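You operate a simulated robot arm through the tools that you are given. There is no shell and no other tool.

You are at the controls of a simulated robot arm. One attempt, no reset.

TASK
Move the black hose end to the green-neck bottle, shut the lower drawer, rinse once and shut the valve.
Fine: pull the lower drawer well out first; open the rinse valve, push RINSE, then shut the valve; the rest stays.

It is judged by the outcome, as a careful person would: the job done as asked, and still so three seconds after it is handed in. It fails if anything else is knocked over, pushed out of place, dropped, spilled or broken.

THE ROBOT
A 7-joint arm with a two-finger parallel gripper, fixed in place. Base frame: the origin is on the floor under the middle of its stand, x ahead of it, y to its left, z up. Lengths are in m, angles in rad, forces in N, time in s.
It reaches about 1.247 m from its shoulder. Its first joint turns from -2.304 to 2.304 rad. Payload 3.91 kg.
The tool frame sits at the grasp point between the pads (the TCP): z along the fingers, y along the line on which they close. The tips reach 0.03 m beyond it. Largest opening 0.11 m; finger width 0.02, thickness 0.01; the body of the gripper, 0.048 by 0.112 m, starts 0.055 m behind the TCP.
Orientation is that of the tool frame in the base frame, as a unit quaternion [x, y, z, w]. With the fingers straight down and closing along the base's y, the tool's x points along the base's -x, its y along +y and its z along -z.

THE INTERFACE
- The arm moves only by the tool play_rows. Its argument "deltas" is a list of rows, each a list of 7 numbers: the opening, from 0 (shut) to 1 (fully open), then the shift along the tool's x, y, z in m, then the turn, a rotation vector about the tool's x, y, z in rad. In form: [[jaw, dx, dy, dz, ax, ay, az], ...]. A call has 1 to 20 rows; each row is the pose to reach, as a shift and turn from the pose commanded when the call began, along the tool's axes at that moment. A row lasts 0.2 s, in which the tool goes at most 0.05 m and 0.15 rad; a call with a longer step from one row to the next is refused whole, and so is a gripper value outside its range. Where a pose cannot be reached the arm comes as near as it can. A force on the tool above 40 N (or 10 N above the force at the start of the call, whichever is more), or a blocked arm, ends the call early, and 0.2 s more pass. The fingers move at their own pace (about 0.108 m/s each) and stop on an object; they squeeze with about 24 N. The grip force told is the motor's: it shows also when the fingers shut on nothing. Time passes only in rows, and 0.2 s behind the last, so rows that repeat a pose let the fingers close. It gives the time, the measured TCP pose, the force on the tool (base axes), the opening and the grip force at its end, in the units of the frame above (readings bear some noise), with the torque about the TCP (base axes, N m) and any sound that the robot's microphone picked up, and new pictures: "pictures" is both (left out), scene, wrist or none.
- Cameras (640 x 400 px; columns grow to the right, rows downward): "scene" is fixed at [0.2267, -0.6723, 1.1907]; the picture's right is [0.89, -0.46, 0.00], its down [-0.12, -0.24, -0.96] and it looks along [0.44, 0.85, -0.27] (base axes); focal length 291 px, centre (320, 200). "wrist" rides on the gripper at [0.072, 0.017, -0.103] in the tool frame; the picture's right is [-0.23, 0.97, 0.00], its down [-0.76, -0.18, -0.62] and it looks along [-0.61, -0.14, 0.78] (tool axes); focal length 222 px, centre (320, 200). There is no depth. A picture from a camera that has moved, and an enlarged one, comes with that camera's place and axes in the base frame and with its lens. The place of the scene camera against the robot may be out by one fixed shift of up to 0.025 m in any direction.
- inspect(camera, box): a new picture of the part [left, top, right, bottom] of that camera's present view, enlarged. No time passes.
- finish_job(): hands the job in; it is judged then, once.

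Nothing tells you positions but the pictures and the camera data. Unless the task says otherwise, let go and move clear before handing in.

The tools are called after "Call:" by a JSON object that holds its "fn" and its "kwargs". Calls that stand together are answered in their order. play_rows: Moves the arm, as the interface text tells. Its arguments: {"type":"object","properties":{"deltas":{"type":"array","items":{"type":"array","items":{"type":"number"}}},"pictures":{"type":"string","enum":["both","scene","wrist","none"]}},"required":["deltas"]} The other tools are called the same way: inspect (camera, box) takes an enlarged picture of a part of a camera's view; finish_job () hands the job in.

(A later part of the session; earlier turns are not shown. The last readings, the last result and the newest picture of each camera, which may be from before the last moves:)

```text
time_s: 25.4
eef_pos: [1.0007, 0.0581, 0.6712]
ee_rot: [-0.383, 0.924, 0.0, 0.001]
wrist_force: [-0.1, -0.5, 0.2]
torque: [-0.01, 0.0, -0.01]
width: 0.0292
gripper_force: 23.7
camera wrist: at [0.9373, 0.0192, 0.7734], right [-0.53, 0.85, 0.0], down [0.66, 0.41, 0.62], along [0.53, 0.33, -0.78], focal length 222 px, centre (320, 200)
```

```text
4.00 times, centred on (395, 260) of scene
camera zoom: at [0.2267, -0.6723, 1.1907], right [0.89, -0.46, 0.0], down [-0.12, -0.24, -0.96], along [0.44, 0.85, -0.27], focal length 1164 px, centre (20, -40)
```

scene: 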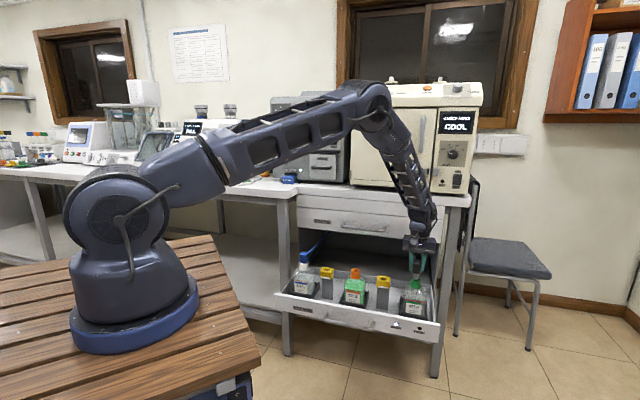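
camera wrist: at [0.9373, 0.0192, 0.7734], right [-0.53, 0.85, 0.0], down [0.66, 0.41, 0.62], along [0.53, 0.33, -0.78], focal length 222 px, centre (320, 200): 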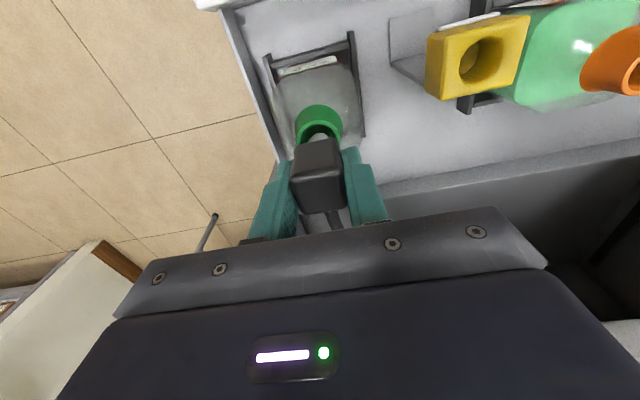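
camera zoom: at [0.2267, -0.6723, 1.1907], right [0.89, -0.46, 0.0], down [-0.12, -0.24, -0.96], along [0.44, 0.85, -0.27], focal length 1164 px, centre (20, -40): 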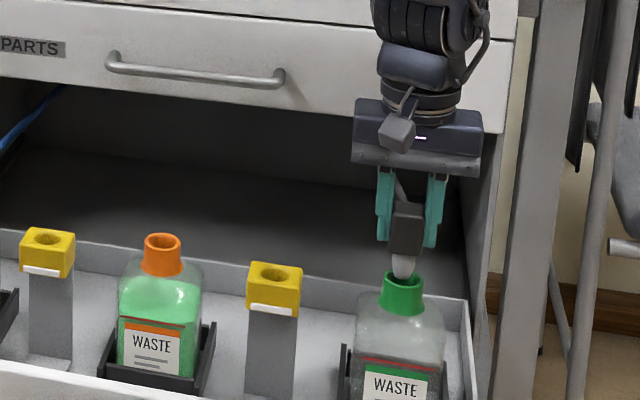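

The tip is entering the green neck, centred. I'll lower the remaining 3 cm to seat it.

Call:
{"fn": "play_rows", "kwargs": {"deltas": [[0, 0, 0, 0.01, 0, 0, 0], [0, 0, 0, 0.018, 0, 0, 0], [0, 0, 0, 0.025, 0, 0, 0], [0, 0, 0, 0.029, 0, 0, 0], [0, 0, 0, 0.032, 0, 0, 0], [0, 0, 0, 0.032, 0, 0, 0]]}}

Call:
{"fn": "inspect", "kwargs": {"camera": "wrist", "box": [180, 80, 500, 260]}}

Call:
{"fn": "inspect", "kwargs": {"camera": "scene", "box": [340, 210, 450, 310]}}

```text
time_s: 26.8
eef_pos: [1.0022, 0.0578, 0.64]
ee_rot: [-0.383, 0.924, 0.0, 0.001]
wrist_force: [-1.7, -0.2, 9.4]
torque: [0.08, 0.17, -0.01]
width: 0.0294
gripper_force: 24.3
camera wrist: at [0.9401, 0.0189, 0.7426], right [-0.53, 0.85, 0.0], down [0.66, 0.41, 0.63], along [0.53, 0.33, -0.78], focal length 222 px, centre (320, 200)
```

scene: 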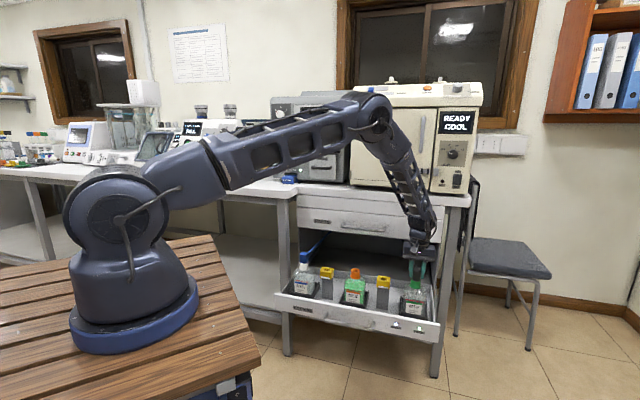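
wrist: 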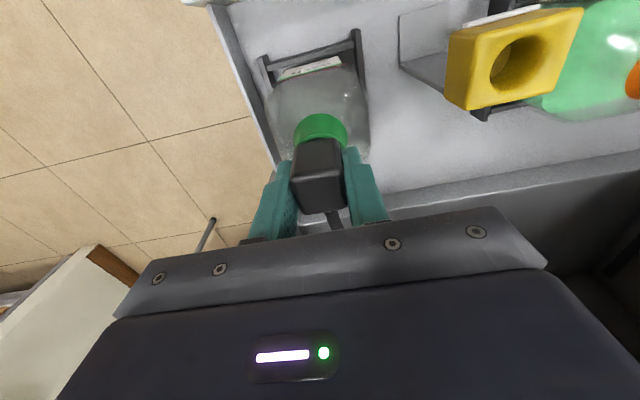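

```text
2.00 times, centred on (340, 170) of wrist
camera zoom: at [0.9401, 0.0189, 0.7426], right [-0.53, 0.85, 0.0], down [0.66, 0.41, 0.63], along [0.53, 0.33, -0.78], focal length 444 px, centre (280, 260)
```

zoom: 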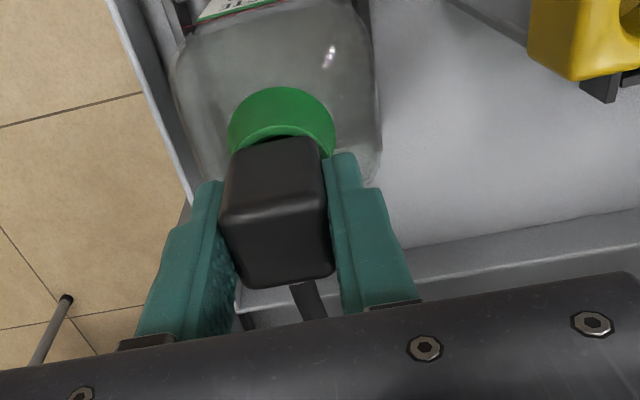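

```text
4.00 times, centred on (395, 260) of scene
camera zoom: at [0.2267, -0.6723, 1.1907], right [0.89, -0.46, 0.0], down [-0.12, -0.24, -0.96], along [0.44, 0.85, -0.27], focal length 1164 px, centre (20, -40)
```

zoom: 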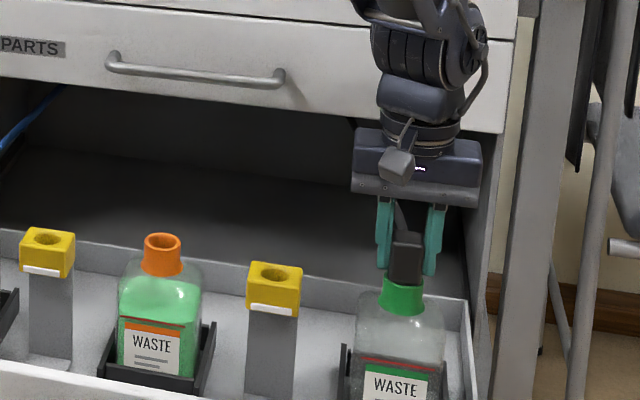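

The hose end is fully seated (9 N down) and the instrument display now reads READY. I'll open the fingers and lift straight off.

Call:
{"fn": "play_rows", "kwargs": {"deltas": [[0.3, 0, 0, -0.001, 0, 0, 0], [0.55, 0, 0, -0.001, 0, 0, 0], [0.6, 0, 0, -0.001, 0, 0, 0], [0.6, 0, 0, -0.02, 0, 0, 0], [0.6, 0, 0, -0.05, 0, 0, 0], [0.6, 0, 0, -0.09, 0, 0, 0], [0.6, 0, 0, -0.13, 0, 0, 0]]}}

Call:
{"fn": "inspect", "kwargs": {"camera": "wrist", "box": [180, 80, 500, 260]}}

Call:
{"fn": "inspect", "kwargs": {"camera": "scene", "box": [270, 210, 450, 330]}}

```text
time_s: 28.4
eef_pos: [0.9982, 0.0545, 0.7692]
ee_rot: [-0.381, 0.925, 0.001, -0.001]
wrist_force: [0.0, 0.0, -0.3]
torque: [-0.03, 0.01, 0.01]
width: 0.0658
gripper_force: 0.1
camera wrist: at [0.9362, 0.0153, 0.8727], right [-0.53, 0.85, 0.0], down [0.66, 0.41, 0.62], along [0.53, 0.33, -0.78], focal length 222 px, centre (320, 200)
```

scene: 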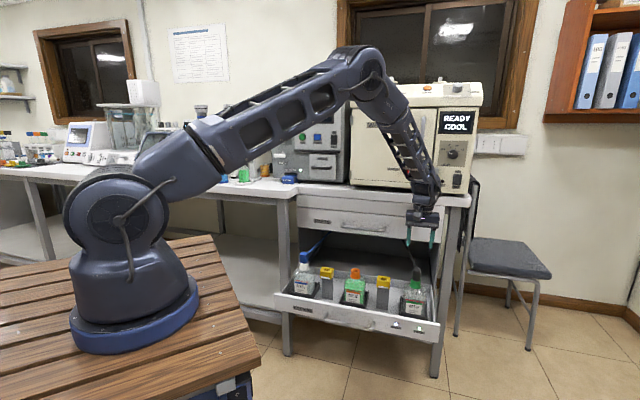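
wrist: 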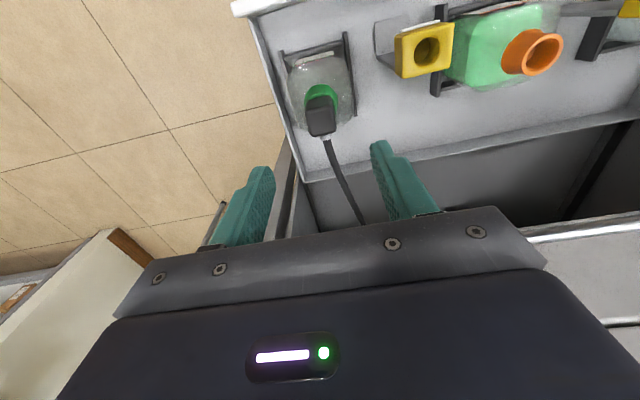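

```text
2.00 times, centred on (340, 170) of wrist
camera zoom: at [0.9362, 0.0153, 0.8727], right [-0.53, 0.85, 0.0], down [0.66, 0.41, 0.62], along [0.53, 0.33, -0.78], focal length 444 px, centre (280, 260)
```

zoom: 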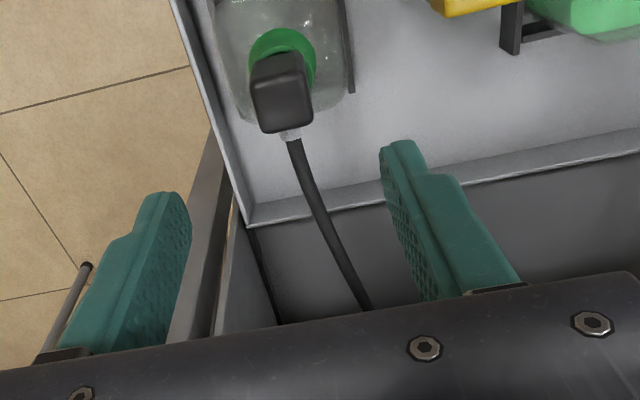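

```text
3.33 times, centred on (360, 270) of scene
camera zoom: at [0.2267, -0.6723, 1.1907], right [0.89, -0.46, 0.0], down [-0.12, -0.24, -0.96], along [0.44, 0.85, -0.27], focal length 970 px, centre (187, -33)
```

zoom: 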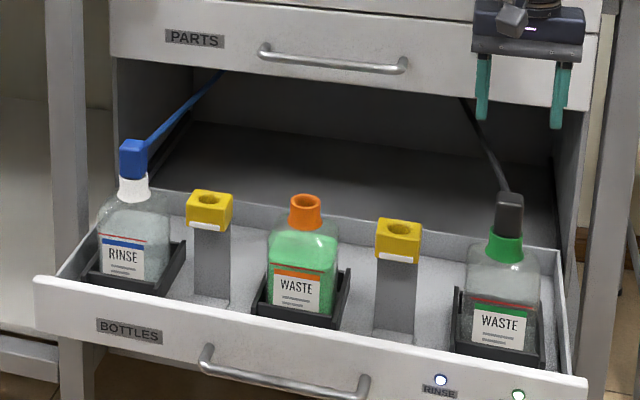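

The hose end stands in the green neck and everything else in the drawer is in place. I'll move back over the drawer front to the earlier waypoint before re-gripping the handle to push it shut.

Call:
{"fn": "play_rows", "kwargs": {"deltas": [[0.5, 0.02, 0.01, -0.03, 0, 0, 0], [0.34, 0.04, 0.04, -0.0555, 0, 0, 0], [0.34, 0.061, 0.08, -0.068, 0, 0, 0], [0.34, 0.0815, 0.12, -0.0745, 0, 0, 0], [0.34, 0.102, 0.16, -0.0809, 0, 0, 0], [0.34, 0.1225, 0.2, -0.0809, 0, 0, 0], [0.34, 0.1428, 0.2394, -0.0809, 0, 0, 0], [0.34, 0.1428, 0.2394, -0.0809, 0, 0, 0]], "pictures": "scene"}}

```text
time_s: 30.2
eef_pos: [0.7297, 0.1233, 0.8499]
ee_rot: [-0.382, 0.924, -0.001, 0.001]
wrist_force: [0.3, 0.1, -0.3]
torque: [-0.01, 0.0, -0.02]
width: 0.0374
gripper_force: 0.0
```

scene: 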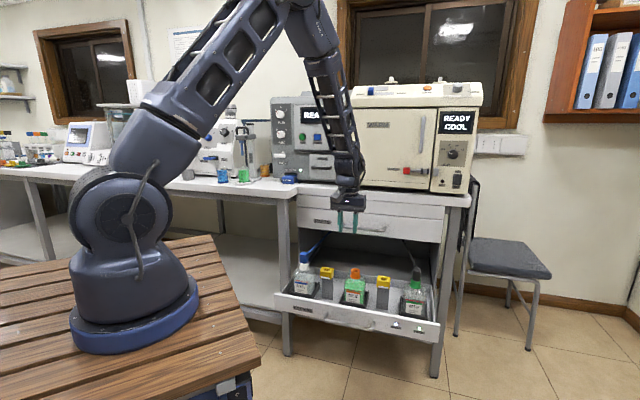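

The waypoint is reached and the drawer area is clear. I'll reverse the earlier turn to bring the hand back to the handle-gripping attitude.

Call:
{"fn": "play_rows", "kwargs": {"deltas": [[0.34, 0.0074, -0.0007, 0.0081, -0.0532, -0.0529, 0.1029], [0.34, 0.0148, -0.0014, 0.0162, -0.1065, -0.1057, 0.2057], [0.34, 0.0223, -0.0021, 0.0242, -0.1597, -0.1586, 0.3086], [0.34, 0.0297, -0.0027, 0.0323, -0.213, -0.2114, 0.4114], [0.34, 0.0371, -0.0034, 0.0404, -0.2662, -0.2643, 0.5143], [0.34, 0.0445, -0.0041, 0.0485, -0.3194, -0.3172, 0.6172], [0.34, 0.0519, -0.0048, 0.0566, -0.3727, -0.37, 0.72], [0.34, 0.0594, -0.0055, 0.0646, -0.4259, -0.4229, 0.8229], [0.34, 0.0668, -0.0062, 0.0727, -0.4792, -0.4757, 0.9257], [0.34, 0.0742, -0.0069, 0.0808, -0.5324, -0.5286, 1.0286], [0.34, 0.0816, -0.0075, 0.0889, -0.5856, -0.5815, 1.1315], [0.34, 0.089, -0.0082, 0.097, -0.6389, -0.6343, 1.2343], [0.34, 0.0965, -0.0089, 0.105, -0.6921, -0.6872, 1.3372], [0.34, 0.1039, -0.0096, 0.1131, -0.7453, -0.7401, 1.4401]]}}

```text
time_s: 33.2
eef_pos: [0.6632, 0.0474, 0.7339]
ee_rot: [0.341, 0.82, 0.425, 0.175]
wrist_force: [-0.1, 0.0, 0.3]
torque: [0.0, 0.0, -0.02]
width: 0.0372
gripper_force: 0.1
camera wrist: at [0.56, 0.046, 0.8092], right [0.56, 0.24, 0.79], down [0.11, -0.97, 0.21], along [0.82, -0.04, -0.57], focal length 222 px, centre (320, 200)
```

scene: 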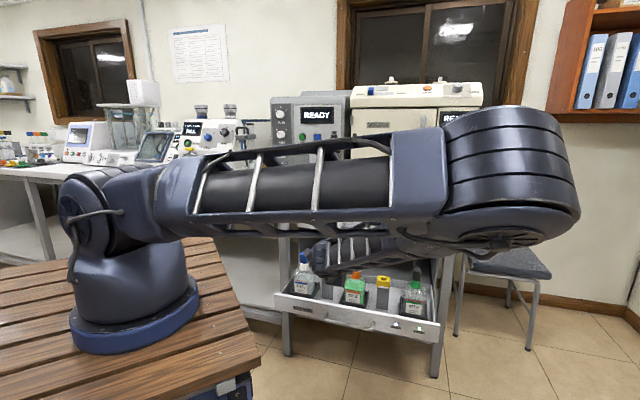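
wrist: 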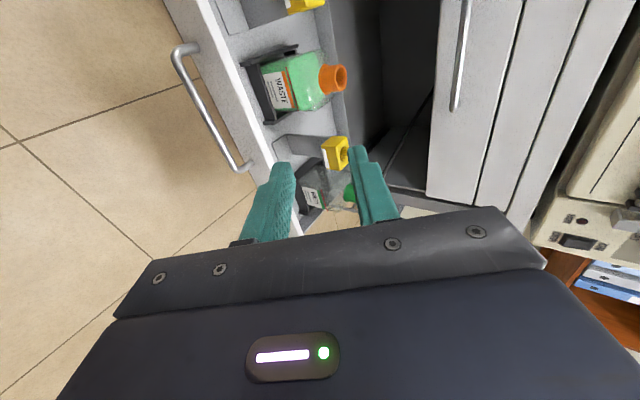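

The hand is back in the gripping attitude above the handle. I'll go down to the approach point and check before closing in.

Call:
{"fn": "play_rows", "kwargs": {"deltas": [[0.34, 0, -0.032, 0.0227, 0, 0, 0], [0.34, 0, -0.064, 0.0454, 0, 0, 0], [0.34, 0, -0.0959, 0.0682, 0, 0, 0], [0.34, 0, -0.1279, 0.0909, 0, 0, 0], [0.34, 0, -0.1598, 0.1136, 0, 0, 0], [0.34, 0, -0.1598, 0.1436, 0, 0, 0], [0.34, 0, -0.1598, 0.1736, 0, 0, 0], [0.34, 0, -0.1598, 0.1736, 0, 0, 0]]}}

```text
time_s: 35.0
eef_pos: [0.7005, 0.0825, 0.5061]
ee_rot: [0.341, 0.821, 0.424, 0.175]
wrist_force: [0.6, 0.6, 0.8]
torque: [-0.01, -0.01, 0.0]
width: 0.0378
gripper_force: 0.0
camera wrist: at [0.5967, 0.0814, 0.5798], right [0.56, 0.24, 0.79], down [0.11, -0.97, 0.21], along [0.82, -0.04, -0.57], focal length 222 px, centre (320, 200)
```

scene: 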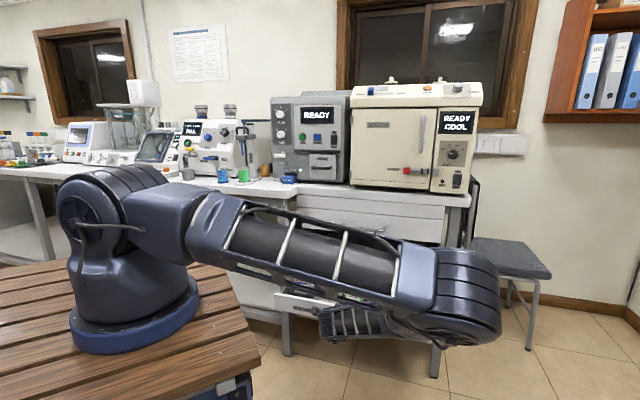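
wrist: 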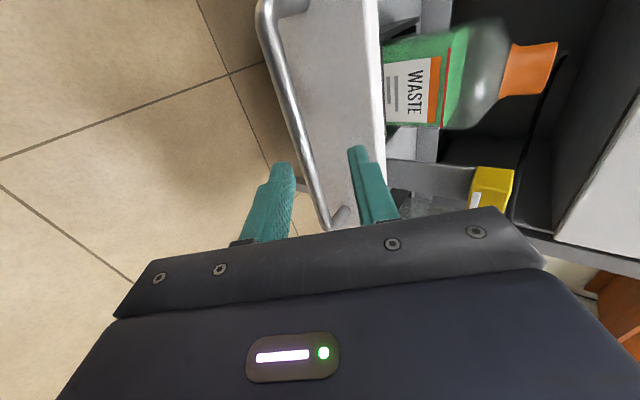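

The bar sits between the fingers, slightly toward the lower one. I'll close in with a small correction and grip.

Call:
{"fn": "play_rows", "kwargs": {"deltas": [[0.34, 0.001, -0.004, 0.02, 0, 0, 0], [0.34, 0.001, -0.004, 0.038, 0, 0, 0], [0.34, 0.001, -0.004, 0.05, 0, 0, 0], [0.2, 0.001, -0.004, 0.05, 0, 0, 0], [0.0, 0.001, -0.004, 0.05, 0, 0, 0], [0.0, 0.001, -0.004, 0.05, 0, 0, 0]]}}

```text
time_s: 36.1
eef_pos: [0.7224, 0.1065, 0.4686]
ee_rot: [0.341, 0.823, 0.42, 0.174]
wrist_force: [-4.8, -4.0, -10.0]
torque: [-0.42, -0.24, 0.23]
width: 0.0128
gripper_force: 24.1
stopped in row 5: the force on the tool passed its limit at 49 N (the readings are from after the stop); the commanded pose is now the measured one
camera wrist: at [0.6202, 0.1068, 0.5431], right [0.57, 0.24, 0.79], down [0.11, -0.97, 0.22], along [0.82, -0.04, -0.57], focal length 222 px, centre (320, 200)
```

scene: 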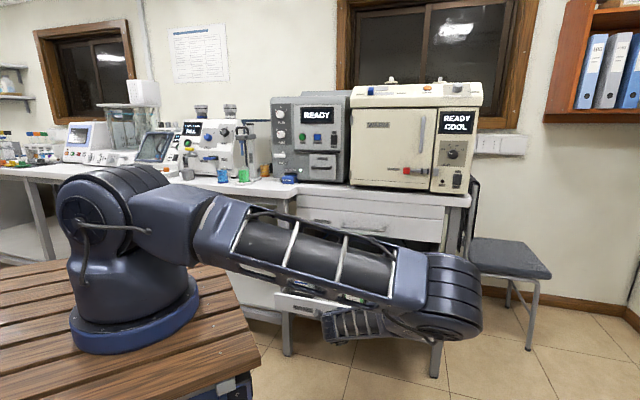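
wrist: 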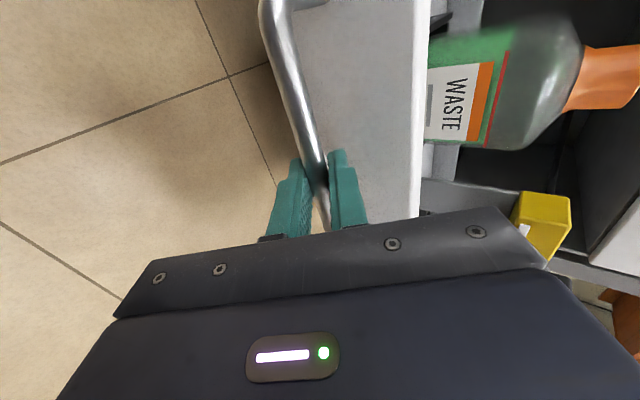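

The handle is gripped again. I'll push the drawer in along its rail, slowing near the end.

Call:
{"fn": "play_rows", "kwargs": {"deltas": [[0, 0, 0.0047, 0.0065, 0, 0, 0], [0, 0, 0.0147, 0.0203, 0, 0, 0], [0, 0, 0.0264, 0.0365, 0, 0, 0], [0, 0, 0.0381, 0.0527, 0, 0, 0], [0, 0, 0.0499, 0.0689, 0, 0, 0], [0, 0, 0.0616, 0.0851, 0, 0, 0], [0, 0, 0.0733, 0.1013, 0, 0, 0], [0, 0, 0.0851, 0.1175, 0, 0, 0], [0, 0, 0.0968, 0.1337, 0, 0, 0], [0, 0, 0.1085, 0.1499, 0, 0, 0], [0, 0, 0.1203, 0.1661, 0, 0, 0], [0, 0, 0.132, 0.1823, 0, 0, 0], [0, 0, 0.1408, 0.1944, 0, 0, 0]]}}

```text
time_s: 38.9
eef_pos: [0.8934, 0.2774, 0.4685]
ee_rot: [0.341, 0.823, 0.421, 0.172]
wrist_force: [-10.5, 6.9, -7.3]
torque: [-0.7, -0.75, -0.51]
width: 0.0128
gripper_force: 45.2
camera wrist: at [0.7902, 0.2766, 0.5432], right [0.57, 0.24, 0.79], down [0.11, -0.97, 0.22], along [0.82, -0.04, -0.58], focal length 222 px, centre (320, 200)
```

scene: 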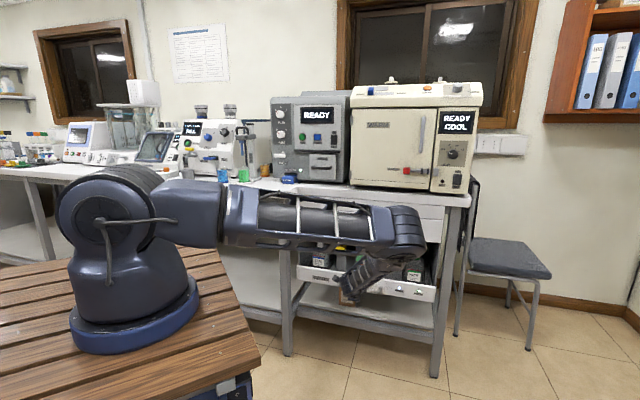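
wrist: 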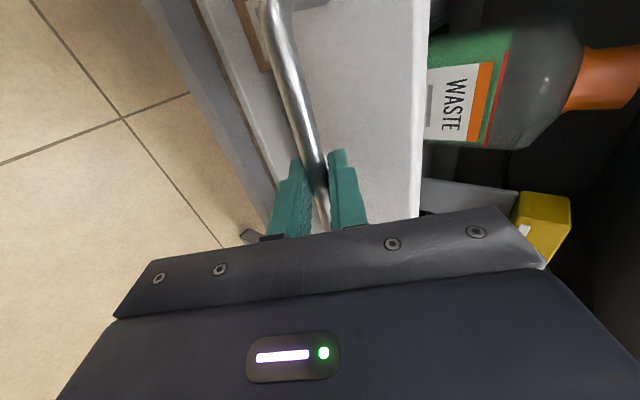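

The drawer is nearly home. I'll push on in small steps until it stops against its end.

Call:
{"fn": "play_rows", "kwargs": {"deltas": [[0, 0, 0.0023, 0.0032, 0, 0, 0], [0, 0, 0.0047, 0.0065, 0, 0, 0], [0, 0, 0.007, 0.0097, 0, 0, 0], [0, 0, 0.0094, 0.013, 0, 0, 0], [0, 0, 0.0117, 0.0162, 0, 0, 0]]}}

```text
time_s: 40.1
eef_pos: [0.9076, 0.293, 0.4696]
ee_rot: [0.343, 0.822, 0.42, 0.173]
wrist_force: [-5.5, 10.1, -21.4]
torque: [-0.18, 0.0, 0.64]
width: 0.0127
gripper_force: 45.2
camera wrist: at [0.8049, 0.2917, 0.5431], right [0.57, 0.24, 0.79], down [0.11, -0.97, 0.22], along [0.82, -0.04, -0.57], focal length 222 px, centre (320, 200)
```

scene: 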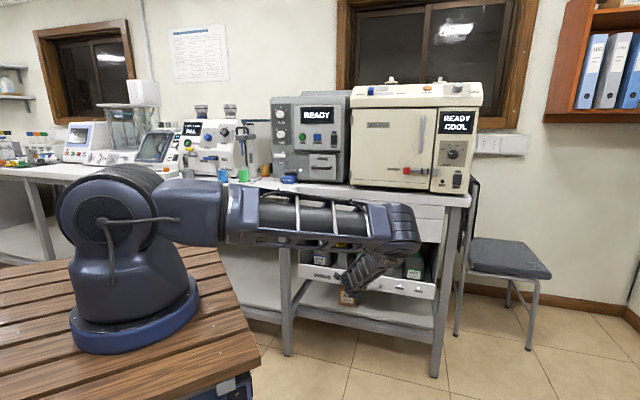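
wrist: 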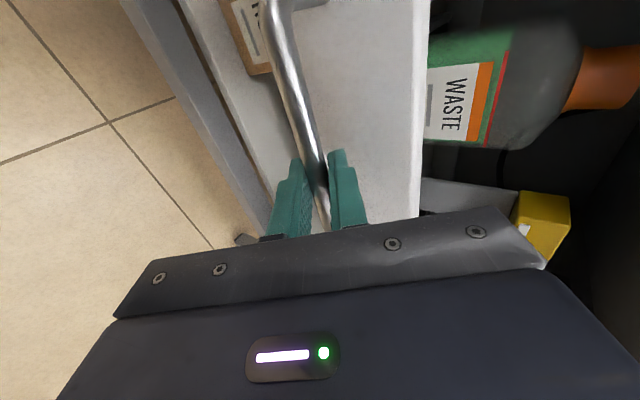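

No end stop felt yet and the drawer still moves easily. I'll keep pushing in very small steps.

Call:
{"fn": "play_rows", "kwargs": {"deltas": [[0, 0, 0.0018, 0.0024, 0, 0, 0], [0, 0, 0.0035, 0.0049, 0, 0, 0], [0, 0, 0.0053, 0.0073, 0, 0, 0], [0, 0, 0.007, 0.0097, 0, 0, 0], [0, 0, 0.0088, 0.0122, 0, 0, 0]]}}

Call:
{"fn": "inspect", "kwargs": {"camera": "scene", "box": [280, 180, 480, 310]}}

```text
time_s: 40.6
eef_pos: [0.9089, 0.2926, 0.4682]
ee_rot: [0.342, 0.823, 0.42, 0.173]
wrist_force: [-9.8, -8.9, 9.4]
torque: [-0.46, -0.46, 0.01]
width: 0.0129
gripper_force: 45.5
stopped in row 2: the force on the tool passed its limit at 47 N (the readings are from after the stop); the commanded pose is now the measured one
camera wrist: at [0.8057, 0.292, 0.5433], right [0.57, 0.24, 0.79], down [0.11, -0.97, 0.22], along [0.82, -0.04, -0.58], focal length 222 px, centre (320, 200)
```

scene: 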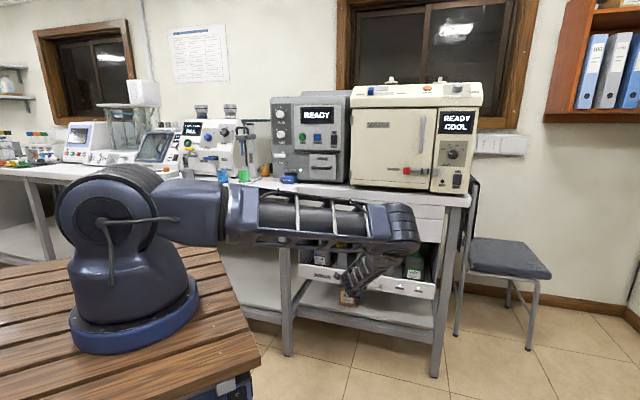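
wrist: 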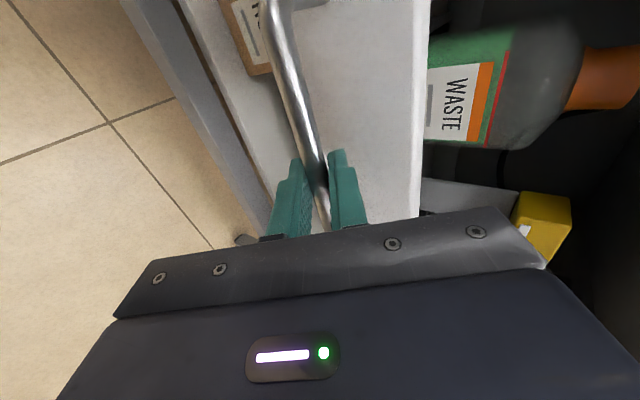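

```text
3.08 times, centred on (380, 245) of scene
camera zoom: at [0.2267, -0.6723, 1.1907], right [0.89, -0.46, 0.0], down [-0.12, -0.24, -0.96], along [0.44, 0.85, -0.27], focal length 895 px, centre (135, 62)
```

zoom: 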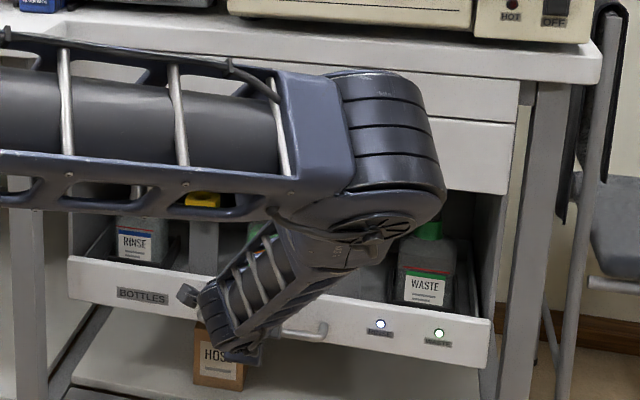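

The drawer has come up against its stop, so it is shut. I'll release the bar and back straight off along the fingers so the drawer isn't dragged.

Call:
{"fn": "play_rows", "kwargs": {"deltas": [[0.2, 0, 0, 0, 0, 0, 0], [0.36, 0, 0, 0, 0, 0, 0], [0.36, 0, 0, 0, 0, 0, 0], [0.36, 0, 0, -0.02, 0, 0, 0], [0.36, 0, 0, -0.055, 0, 0, 0], [0.36, 0, 0, -0.095, 0, 0, 0], [0.36, 0, 0, -0.135, 0, 0, 0], [0.36, 0, 0, -0.175, 0, 0, 0]]}}

Call:
{"fn": "inspect", "kwargs": {"camera": "scene", "box": [280, 180, 480, 310]}}

Call:
{"fn": "inspect", "kwargs": {"camera": "scene", "box": [260, 80, 380, 190]}}

```text
time_s: 42.4
eef_pos: [0.8076, 0.1875, 0.5723]
ee_rot: [0.342, 0.823, 0.42, 0.173]
wrist_force: [-0.6, 0.2, 0.1]
torque: [-0.01, -0.02, 0.0]
width: 0.0396
gripper_force: 0.0
camera wrist: at [0.706, 0.1871, 0.6473], right [0.57, 0.24, 0.79], down [0.11, -0.97, 0.22], along [0.82, -0.04, -0.58], focal length 222 px, centre (320, 200)
```

scene: 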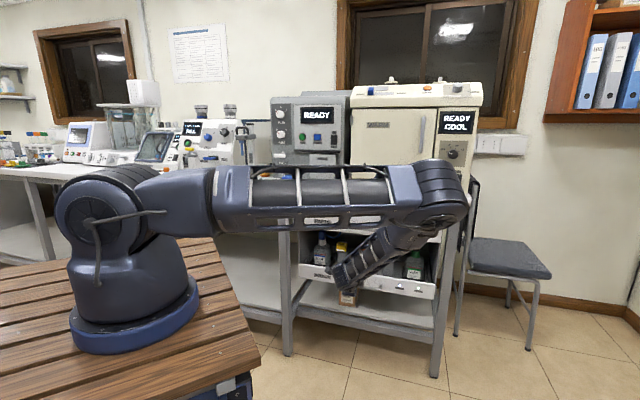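
wrist: 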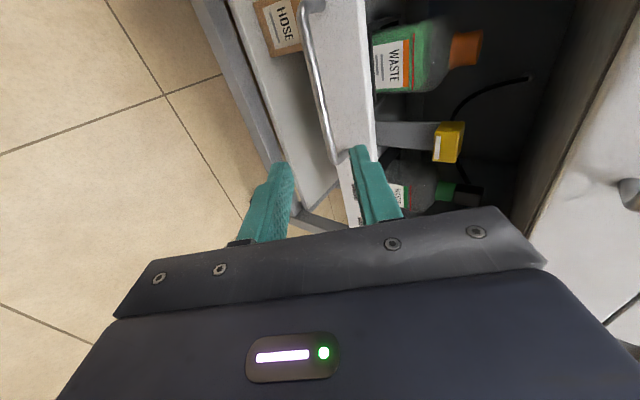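

```text
3.08 times, centred on (380, 245) of scene
camera zoom: at [0.2267, -0.6723, 1.1907], right [0.89, -0.46, 0.0], down [-0.12, -0.24, -0.96], along [0.44, 0.85, -0.27], focal length 895 px, centre (135, 62)
```

zoom: 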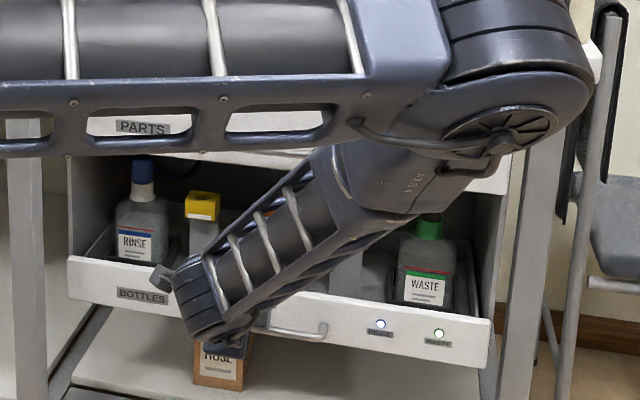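

```text
3.64 times, centred on (320, 135) of scene
camera zoom: at [0.2267, -0.6723, 1.1907], right [0.89, -0.46, 0.0], down [-0.12, -0.24, -0.96], along [0.44, 0.85, -0.27], focal length 1058 px, centre (320, 436)
```

zoom: 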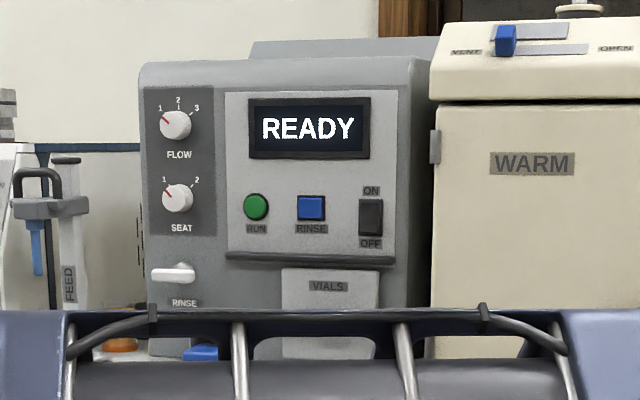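

The drawer is shut, the green-neck bottle holds the hose, and the instrument shows READY. Next is the white RINSE valve lever; I'll return to the upright posture by the path already used.

Call:
{"fn": "play_rows", "kwargs": {"deltas": [[0.36, 0, 0.0023, -0.0437, 0, 0, 0], [0.36, 0, 0.0045, -0.0874, 0, 0, 0], [0.36, 0, 0.0068, -0.1312, 0, 0, 0], [0.36, 0, 0.009, -0.1749, 0, 0, 0], [0.36, 0, 0.0113, -0.2186, 0, 0, 0], [0.36, 0, 0.0135, -0.2623, 0, 0, 0], [0.3, 0.0006, 0.0243, -0.2611, 0.0532, 0.0529, -0.1029], [0.2, 0.0013, 0.0351, -0.2598, 0.1065, 0.1057, -0.2057], [0.2, 0.0019, 0.0459, -0.2586, 0.1597, 0.1586, -0.3086], [0.2, 0.0026, 0.0567, -0.2574, 0.213, 0.2114, -0.4114], [0.2, 0.0032, 0.0675, -0.2561, 0.2662, 0.2643, -0.5143], [0.2, 0.0038, 0.0782, -0.2549, 0.3194, 0.3172, -0.6172], [0.2, 0.0045, 0.089, -0.2537, 0.3727, 0.37, -0.72], [0.2, 0.0051, 0.0998, -0.2525, 0.4259, 0.4229, -0.8229], [0.2, 0.0058, 0.1106, -0.2512, 0.4792, 0.4757, -0.9257], [0.2, 0.0064, 0.1214, -0.25, 0.5324, 0.5286, -1.0286], [0.2, 0.007, 0.1322, -0.2488, 0.5856, 0.5815, -1.1315], [0.2, 0.0077, 0.143, -0.2475, 0.6389, 0.6343, -1.2343], [0.2, 0.0083, 0.1538, -0.2463, 0.6921, 0.6872, -1.3372], [0.2, 0.0089, 0.1645, -0.2451, 0.7453, 0.7401, -1.4401]]}}

```text
time_s: 46.6
eef_pos: [0.7317, 0.1262, 0.8464]
ee_rot: [-0.381, 0.924, -0.003, -0.005]
wrist_force: [0.6, 0.2, -0.7]
torque: [0.03, 0.03, -0.01]
width: 0.0221
gripper_force: 0.1
camera wrist: at [0.6696, 0.0876, 0.9505], right [-0.53, 0.85, 0.0], down [0.67, 0.42, 0.62], along [0.52, 0.32, -0.79], focal length 222 px, centre (320, 200)
```

scene: 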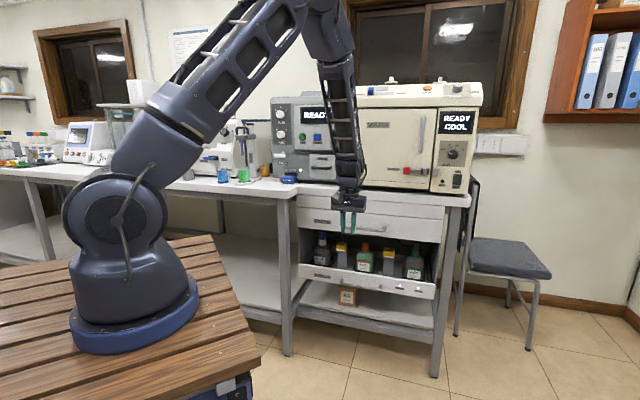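
wrist: 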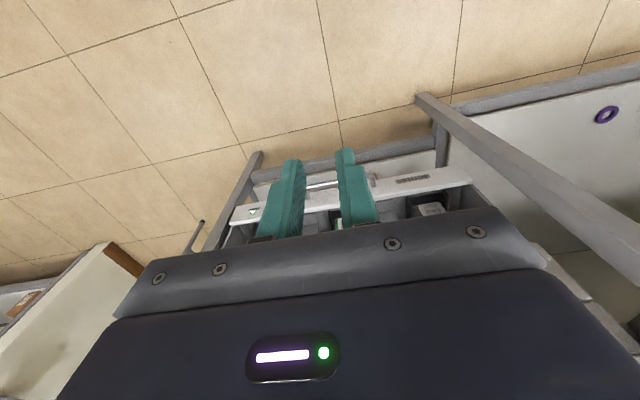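

The drawer area is unchanged and clear. I'll move up in front of the grey instrument with the hand tilted so the wrist camera sees the panel.

Call:
{"fn": "play_rows", "kwargs": {"deltas": [[0.2, -0.0074, 0.0319, -0.0278, 0, -0.0654, 0], [0.2, -0.0149, 0.0637, -0.0556, 0, -0.1308, 0], [0.2, -0.0223, 0.0956, -0.0834, 0, -0.1963, 0], [0.2, -0.0298, 0.1274, -0.1112, 0, -0.2617, 0], [0.2, -0.0372, 0.1593, -0.139, 0, -0.3271, 0], [0.2, -0.0446, 0.1912, -0.1668, 0, -0.3925, 0], [0.2, -0.0521, 0.223, -0.1946, 0, -0.4579, 0], [0.2, -0.0595, 0.2549, -0.2224, 0, -0.5234, 0], [0.2, -0.067, 0.2867, -0.2502, 0, -0.5888, 0], [0.2, -0.0744, 0.3186, -0.278, 0, -0.6542, 0], [0.2, -0.0818, 0.3505, -0.3058, 0, -0.7196, 0], [0.2, -0.0893, 0.3823, -0.3336, 0, -0.785, 0]]}}

Call:
{"fn": "inspect", "kwargs": {"camera": "wrist", "box": [160, 0, 480, 200]}}

```text
time_s: 49.2
eef_pos: [0.5258, 0.4613, 1.1792]
ee_rot: [-0.354, 0.855, 0.146, 0.35]
wrist_force: [0.1, -0.4, 0.3]
torque: [0.0, 0.0, 0.02]
width: 0.0217
gripper_force: 0.0
camera wrist: at [0.4261, 0.3855, 1.2027], right [-0.57, 0.8, 0.16], down [0.2, -0.05, 0.98], along [0.79, 0.59, -0.13], focal length 222 px, centre (320, 200)
```

scene: 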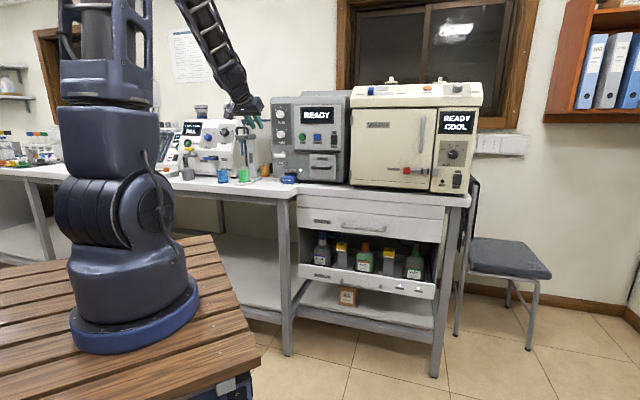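
wrist: 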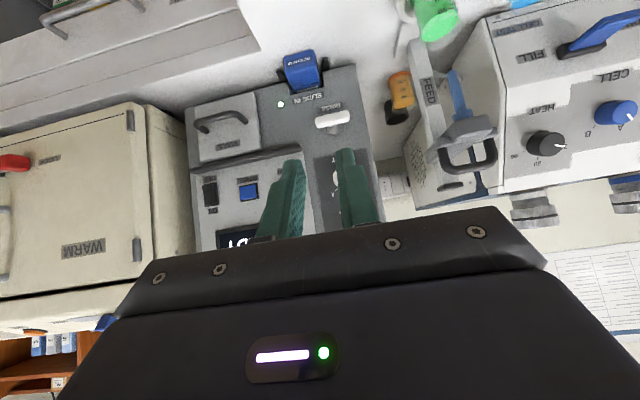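

```text
2.00 times, centred on (320, 100) of wrist
camera zoom: at [0.4261, 0.3855, 1.2027], right [-0.57, 0.8, 0.16], down [0.2, -0.05, 0.98], along [0.79, 0.59, -0.13], focal length 444 px, centre (320, 400)
```

zoom: 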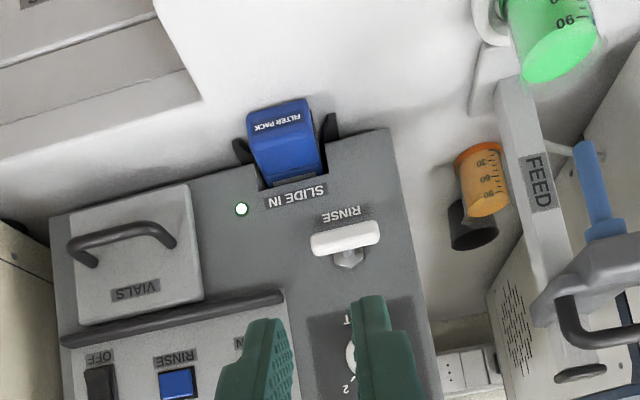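

The panel is in view upside-down: the white T-lever is horizontal, centred near (0.684, 0.632, 1.021), and the blue RINSE button is near (0.82, 0.516, 1.113). I'll zoom on the lever for any marks showing how it turns.

Call:
{"fn": "inspect", "kwargs": {"camera": "wrist", "box": [290, 90, 370, 145]}}

Call:
{"fn": "inspect", "kwargs": {"camera": "scene", "box": [268, 140, 308, 188]}}

Call:
{"fn": "inspect", "kwargs": {"camera": "scene", "box": [295, 100, 345, 160]}}

```text
7.27 times, centred on (330, 118) of wrist
camera zoom: at [0.4261, 0.3855, 1.2027], right [-0.57, 0.8, 0.16], down [0.2, -0.05, 0.98], along [0.79, 0.59, -0.13], focal length 1615 px, centre (247, 800)
```

zoom: 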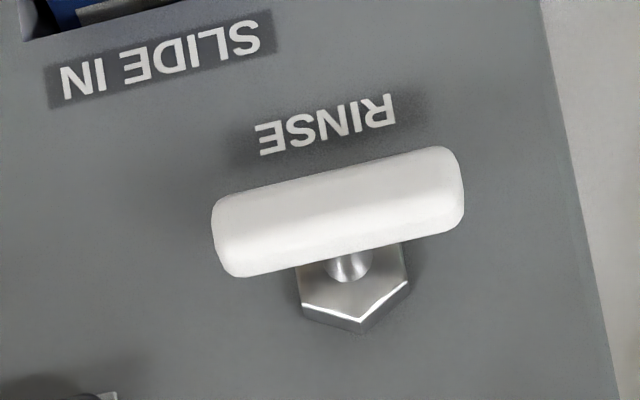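

```text
8.33 times, centred on (288, 164) of scene
camera zoom: at [0.2267, -0.6723, 1.1907], right [0.89, -0.46, 0.0], down [-0.12, -0.24, -0.96], along [0.44, 0.85, -0.27], focal length 2424 px, centre (587, 500)
```

zoom: 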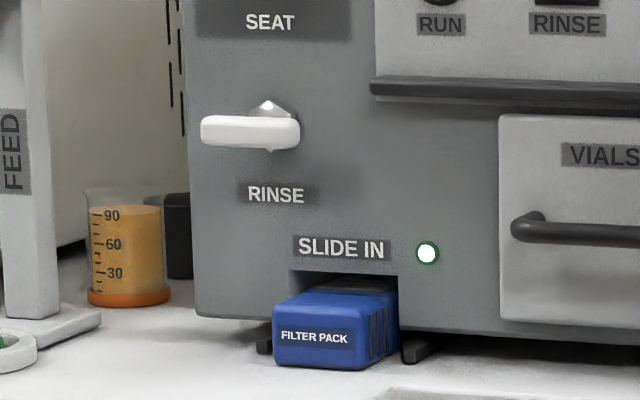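

```text
6.67 times, centred on (320, 130) of scene
camera zoom: at [0.2267, -0.6723, 1.1907], right [0.89, -0.46, 0.0], down [-0.12, -0.24, -0.96], along [0.44, 0.85, -0.27], focal length 1939 px, centre (320, 667)
```

zoom: 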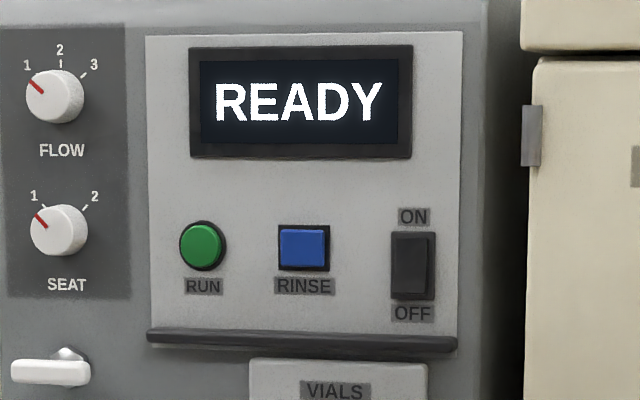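

The lever is a symmetric T-bar about 60 × 17 mm on a stem, standing about 4 cm off the panel. I'll turn the hand level, pointing at it with one finger above and one below, and stop 10 cm short.

Call:
{"fn": "play_rows", "kwargs": {"deltas": [[0.45, 0.0014, 0.0007, 0.0158, -0.0472, -0.0472, 0.114], [0.45, 0.0028, 0.0014, 0.0316, -0.0945, -0.0945, 0.228], [0.45, 0.0042, 0.002, 0.0474, -0.1417, -0.1417, 0.3421], [0.45, 0.0057, 0.0027, 0.0632, -0.1889, -0.1889, 0.4561], [0.45, 0.0071, 0.0034, 0.079, -0.2362, -0.2362, 0.5701], [0.45, 0.0085, 0.0041, 0.0948, -0.2834, -0.2834, 0.6841], [0.45, 0.0099, 0.0047, 0.1106, -0.3306, -0.3306, 0.7982], [0.45, 0.0113, 0.0054, 0.1264, -0.3778, -0.3778, 0.9122], [0.45, 0.0127, 0.0061, 0.1422, -0.4251, -0.4251, 1.0262], [0.45, 0.0142, 0.0068, 0.158, -0.4723, -0.4723, 1.1402], [0.45, 0.0156, 0.0074, 0.1738, -0.5195, -0.5195, 1.2543], [0.45, 0.017, 0.0081, 0.1896, -0.5668, -0.5668, 1.3683], [0.45, 0.0184, 0.0088, 0.2054, -0.614, -0.614, 1.4823]]}}

Call:
{"fn": "inspect", "kwargs": {"camera": "wrist", "box": [200, 60, 460, 240]}}

Call:
{"fn": "inspect", "kwargs": {"camera": "scene", "box": [220, 100, 340, 200]}}

```text
time_s: 52.0
eef_pos: [0.6139, 0.5612, 1.0235]
ee_rot: [0.273, 0.655, 0.651, 0.27]
wrist_force: [0.1, -0.3, 0.9]
torque: [-0.01, -0.01, 0.02]
width: 0.0493
gripper_force: 0.1
out of reach, approached as far as the arm can: row 2
camera wrist: at [0.4909, 0.5408, 1.0411], right [0.17, -0.16, 0.97], down [0.09, -0.98, -0.17], along [0.98, 0.12, -0.15], focal length 222 px, centre (320, 200)
```

scene: 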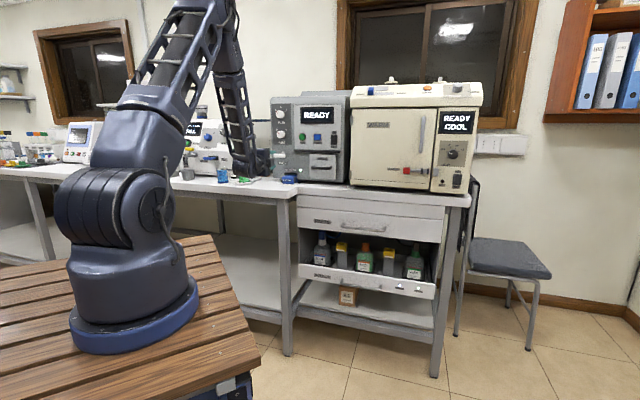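
wrist: 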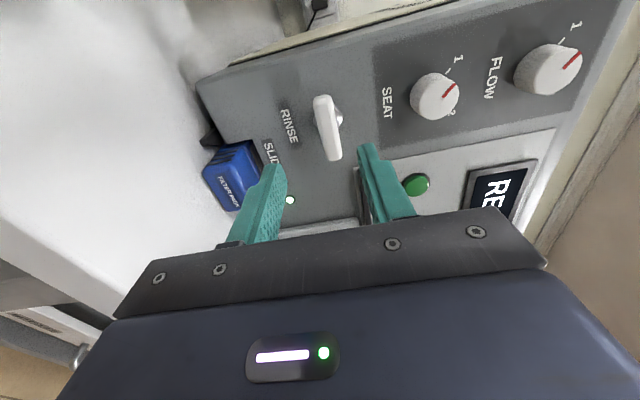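

```text
2.22 times, centred on (330, 150) of wrist
camera zoom: at [0.4909, 0.5408, 1.0411], right [0.17, -0.16, 0.97], down [0.09, -0.98, -0.17], along [0.98, 0.12, -0.15], focal length 494 px, centre (298, 311)
```

zoom: 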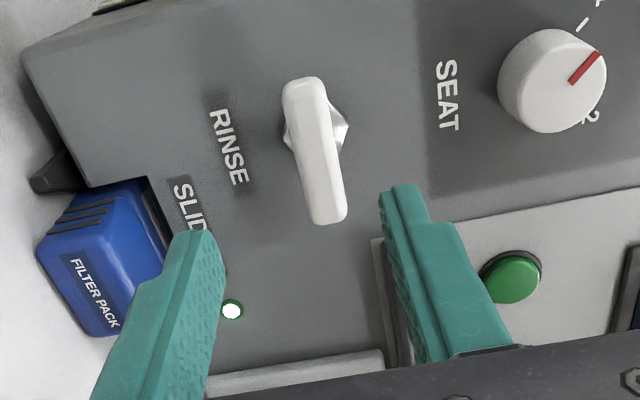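

```text
4.00 times, centred on (280, 150) of scene
camera zoom: at [0.2267, -0.6723, 1.1907], right [0.89, -0.46, 0.0], down [-0.12, -0.24, -0.96], along [0.44, 0.85, -0.27], focal length 1164 px, centre (480, 400)
```

zoom: 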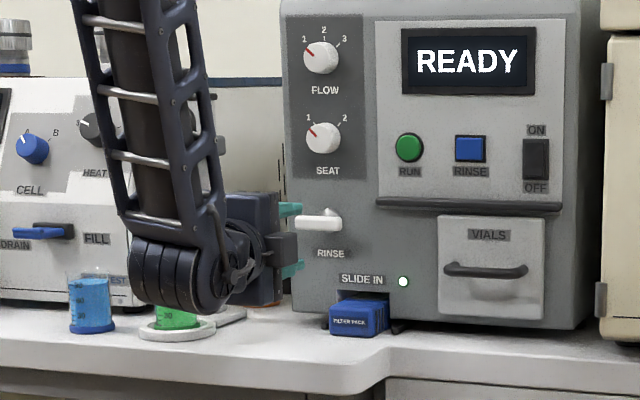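

The lever is centred at about (0.675, 0.6245, 1.028) by two views that agree to 1 mm. I'll close in halfway with a small upward correction and check.

Call:
{"fn": "play_rows", "kwargs": {"deltas": [[0.45, 0.0005, 0.0025, 0.015, 0, 0, 0], [0.45, 0.001, 0.0045, 0.035, 0, 0, 0], [0.45, 0.001, 0.0045, 0.05, 0, 0, 0], [0.45, 0.001, 0.0045, 0.05, 0, 0, 0]]}}

Call:
{"fn": "inspect", "kwargs": {"camera": "wrist", "box": [200, 60, 460, 240]}}

Call:
{"fn": "inspect", "kwargs": {"camera": "scene", "box": [220, 110, 340, 200]}}

```text
time_s: 53.0
eef_pos: [0.6484, 0.597, 1.0271]
ee_rot: [0.273, 0.656, 0.65, 0.269]
wrist_force: [0.2, 0.0, 0.4]
torque: [0.02, 0.02, -0.01]
width: 0.0496
gripper_force: 0.2
camera wrist: at [0.5251, 0.5759, 1.0453], right [0.17, -0.16, 0.97], down [0.1, -0.98, -0.17], along [0.98, 0.12, -0.15], focal length 222 px, centre (320, 200)
```

scene: 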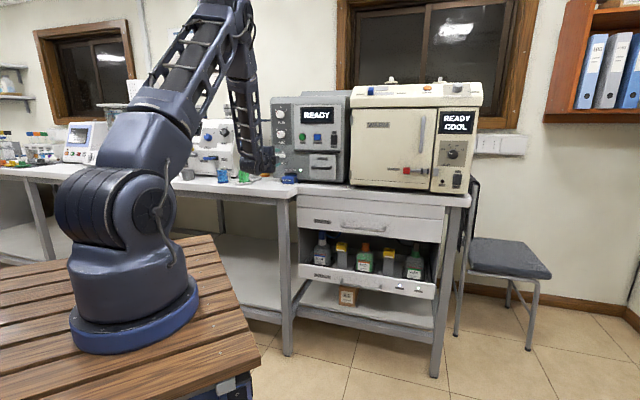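
wrist: 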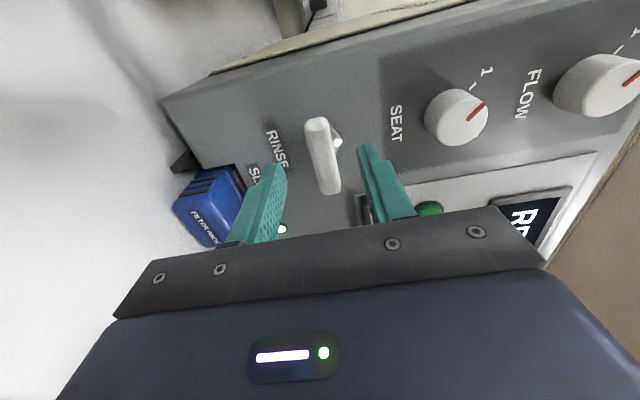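

```text
2.22 times, centred on (330, 150) of wrist
camera zoom: at [0.5251, 0.5759, 1.0453], right [0.17, -0.16, 0.97], down [0.1, -0.98, -0.17], along [0.98, 0.12, -0.15], focal length 494 px, centre (298, 311)
```

zoom: 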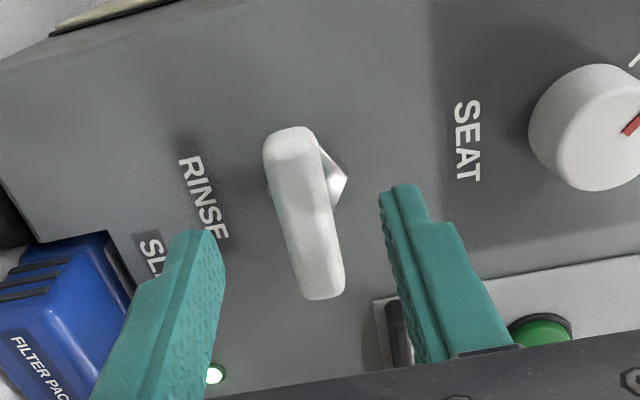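

```text
4.44 times, centred on (280, 155) of scene
camera zoom: at [0.2267, -0.6723, 1.1907], right [0.89, -0.46, 0.0], down [-0.12, -0.24, -0.96], along [0.44, 0.85, -0.27], focal length 1293 px, centre (498, 400)
```

zoom: 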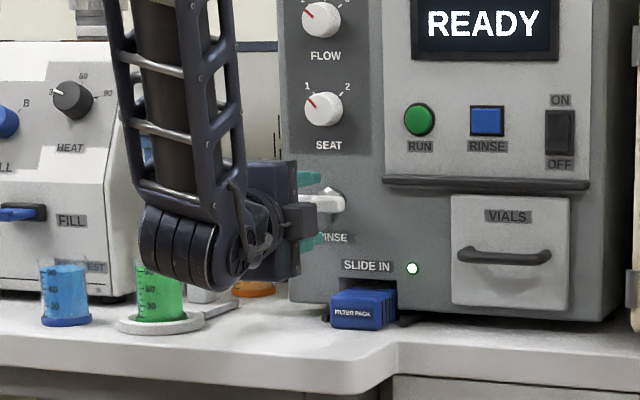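

The lever lies centred between the fingers. I'll move in the last 3 cm and close on the bar.

Call:
{"fn": "play_rows", "kwargs": {"deltas": [[0.45, 0, 0.001, 0.015, 0, 0, 0], [0.45, 0, 0.001, 0.029, 0, 0, 0], [0.45, 0, 0.001, 0.029, 0, 0, 0], [0.2, 0, 0.001, 0.029, 0, 0, 0], [0.0, 0, 0.001, 0.029, 0, 0, 0], [0.0, 0, 0.001, 0.029, 0, 0, 0]]}}

Call:
{"fn": "inspect", "kwargs": {"camera": "wrist", "box": [200, 60, 460, 240]}}

```text
time_s: 54.4
eef_pos: [0.6671, 0.6165, 1.0296]
ee_rot: [0.272, 0.655, 0.651, 0.27]
wrist_force: [4.4, 2.7, 17.2]
torque: [0.37, -0.52, 0.27]
width: 0.016
gripper_force: 44.8
camera wrist: at [0.5447, 0.5949, 1.0476], right [0.17, -0.16, 0.97], down [0.1, -0.98, -0.17], along [0.98, 0.12, -0.15], focal length 222 px, centre (320, 200)
```

scene: 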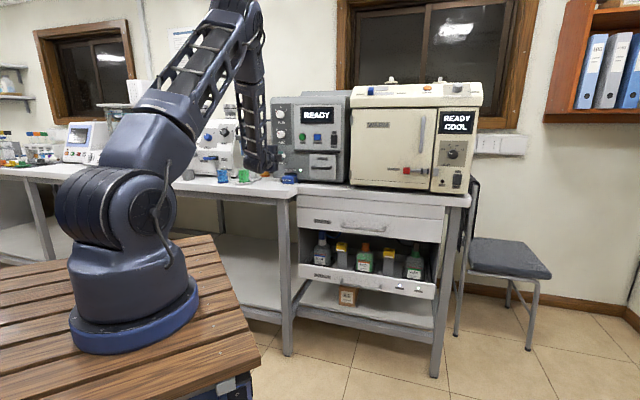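
wrist: 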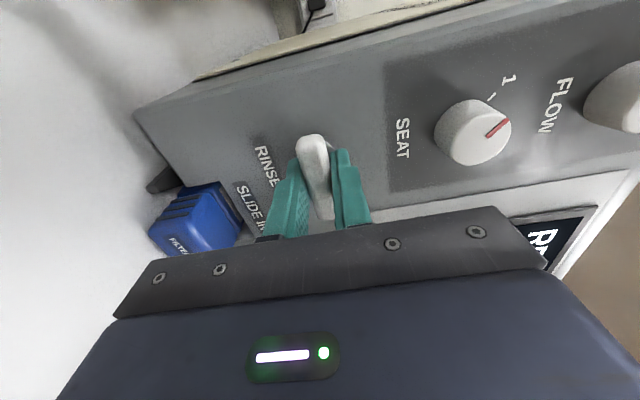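

```text
2.22 times, centred on (330, 150) of wrist
camera zoom: at [0.5447, 0.5949, 1.0476], right [0.17, -0.16, 0.97], down [0.1, -0.98, -0.17], along [0.98, 0.12, -0.15], focal length 494 px, centre (298, 311)
```

zoom: 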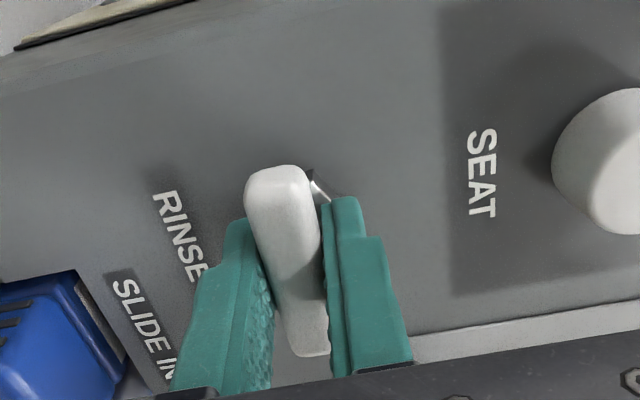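

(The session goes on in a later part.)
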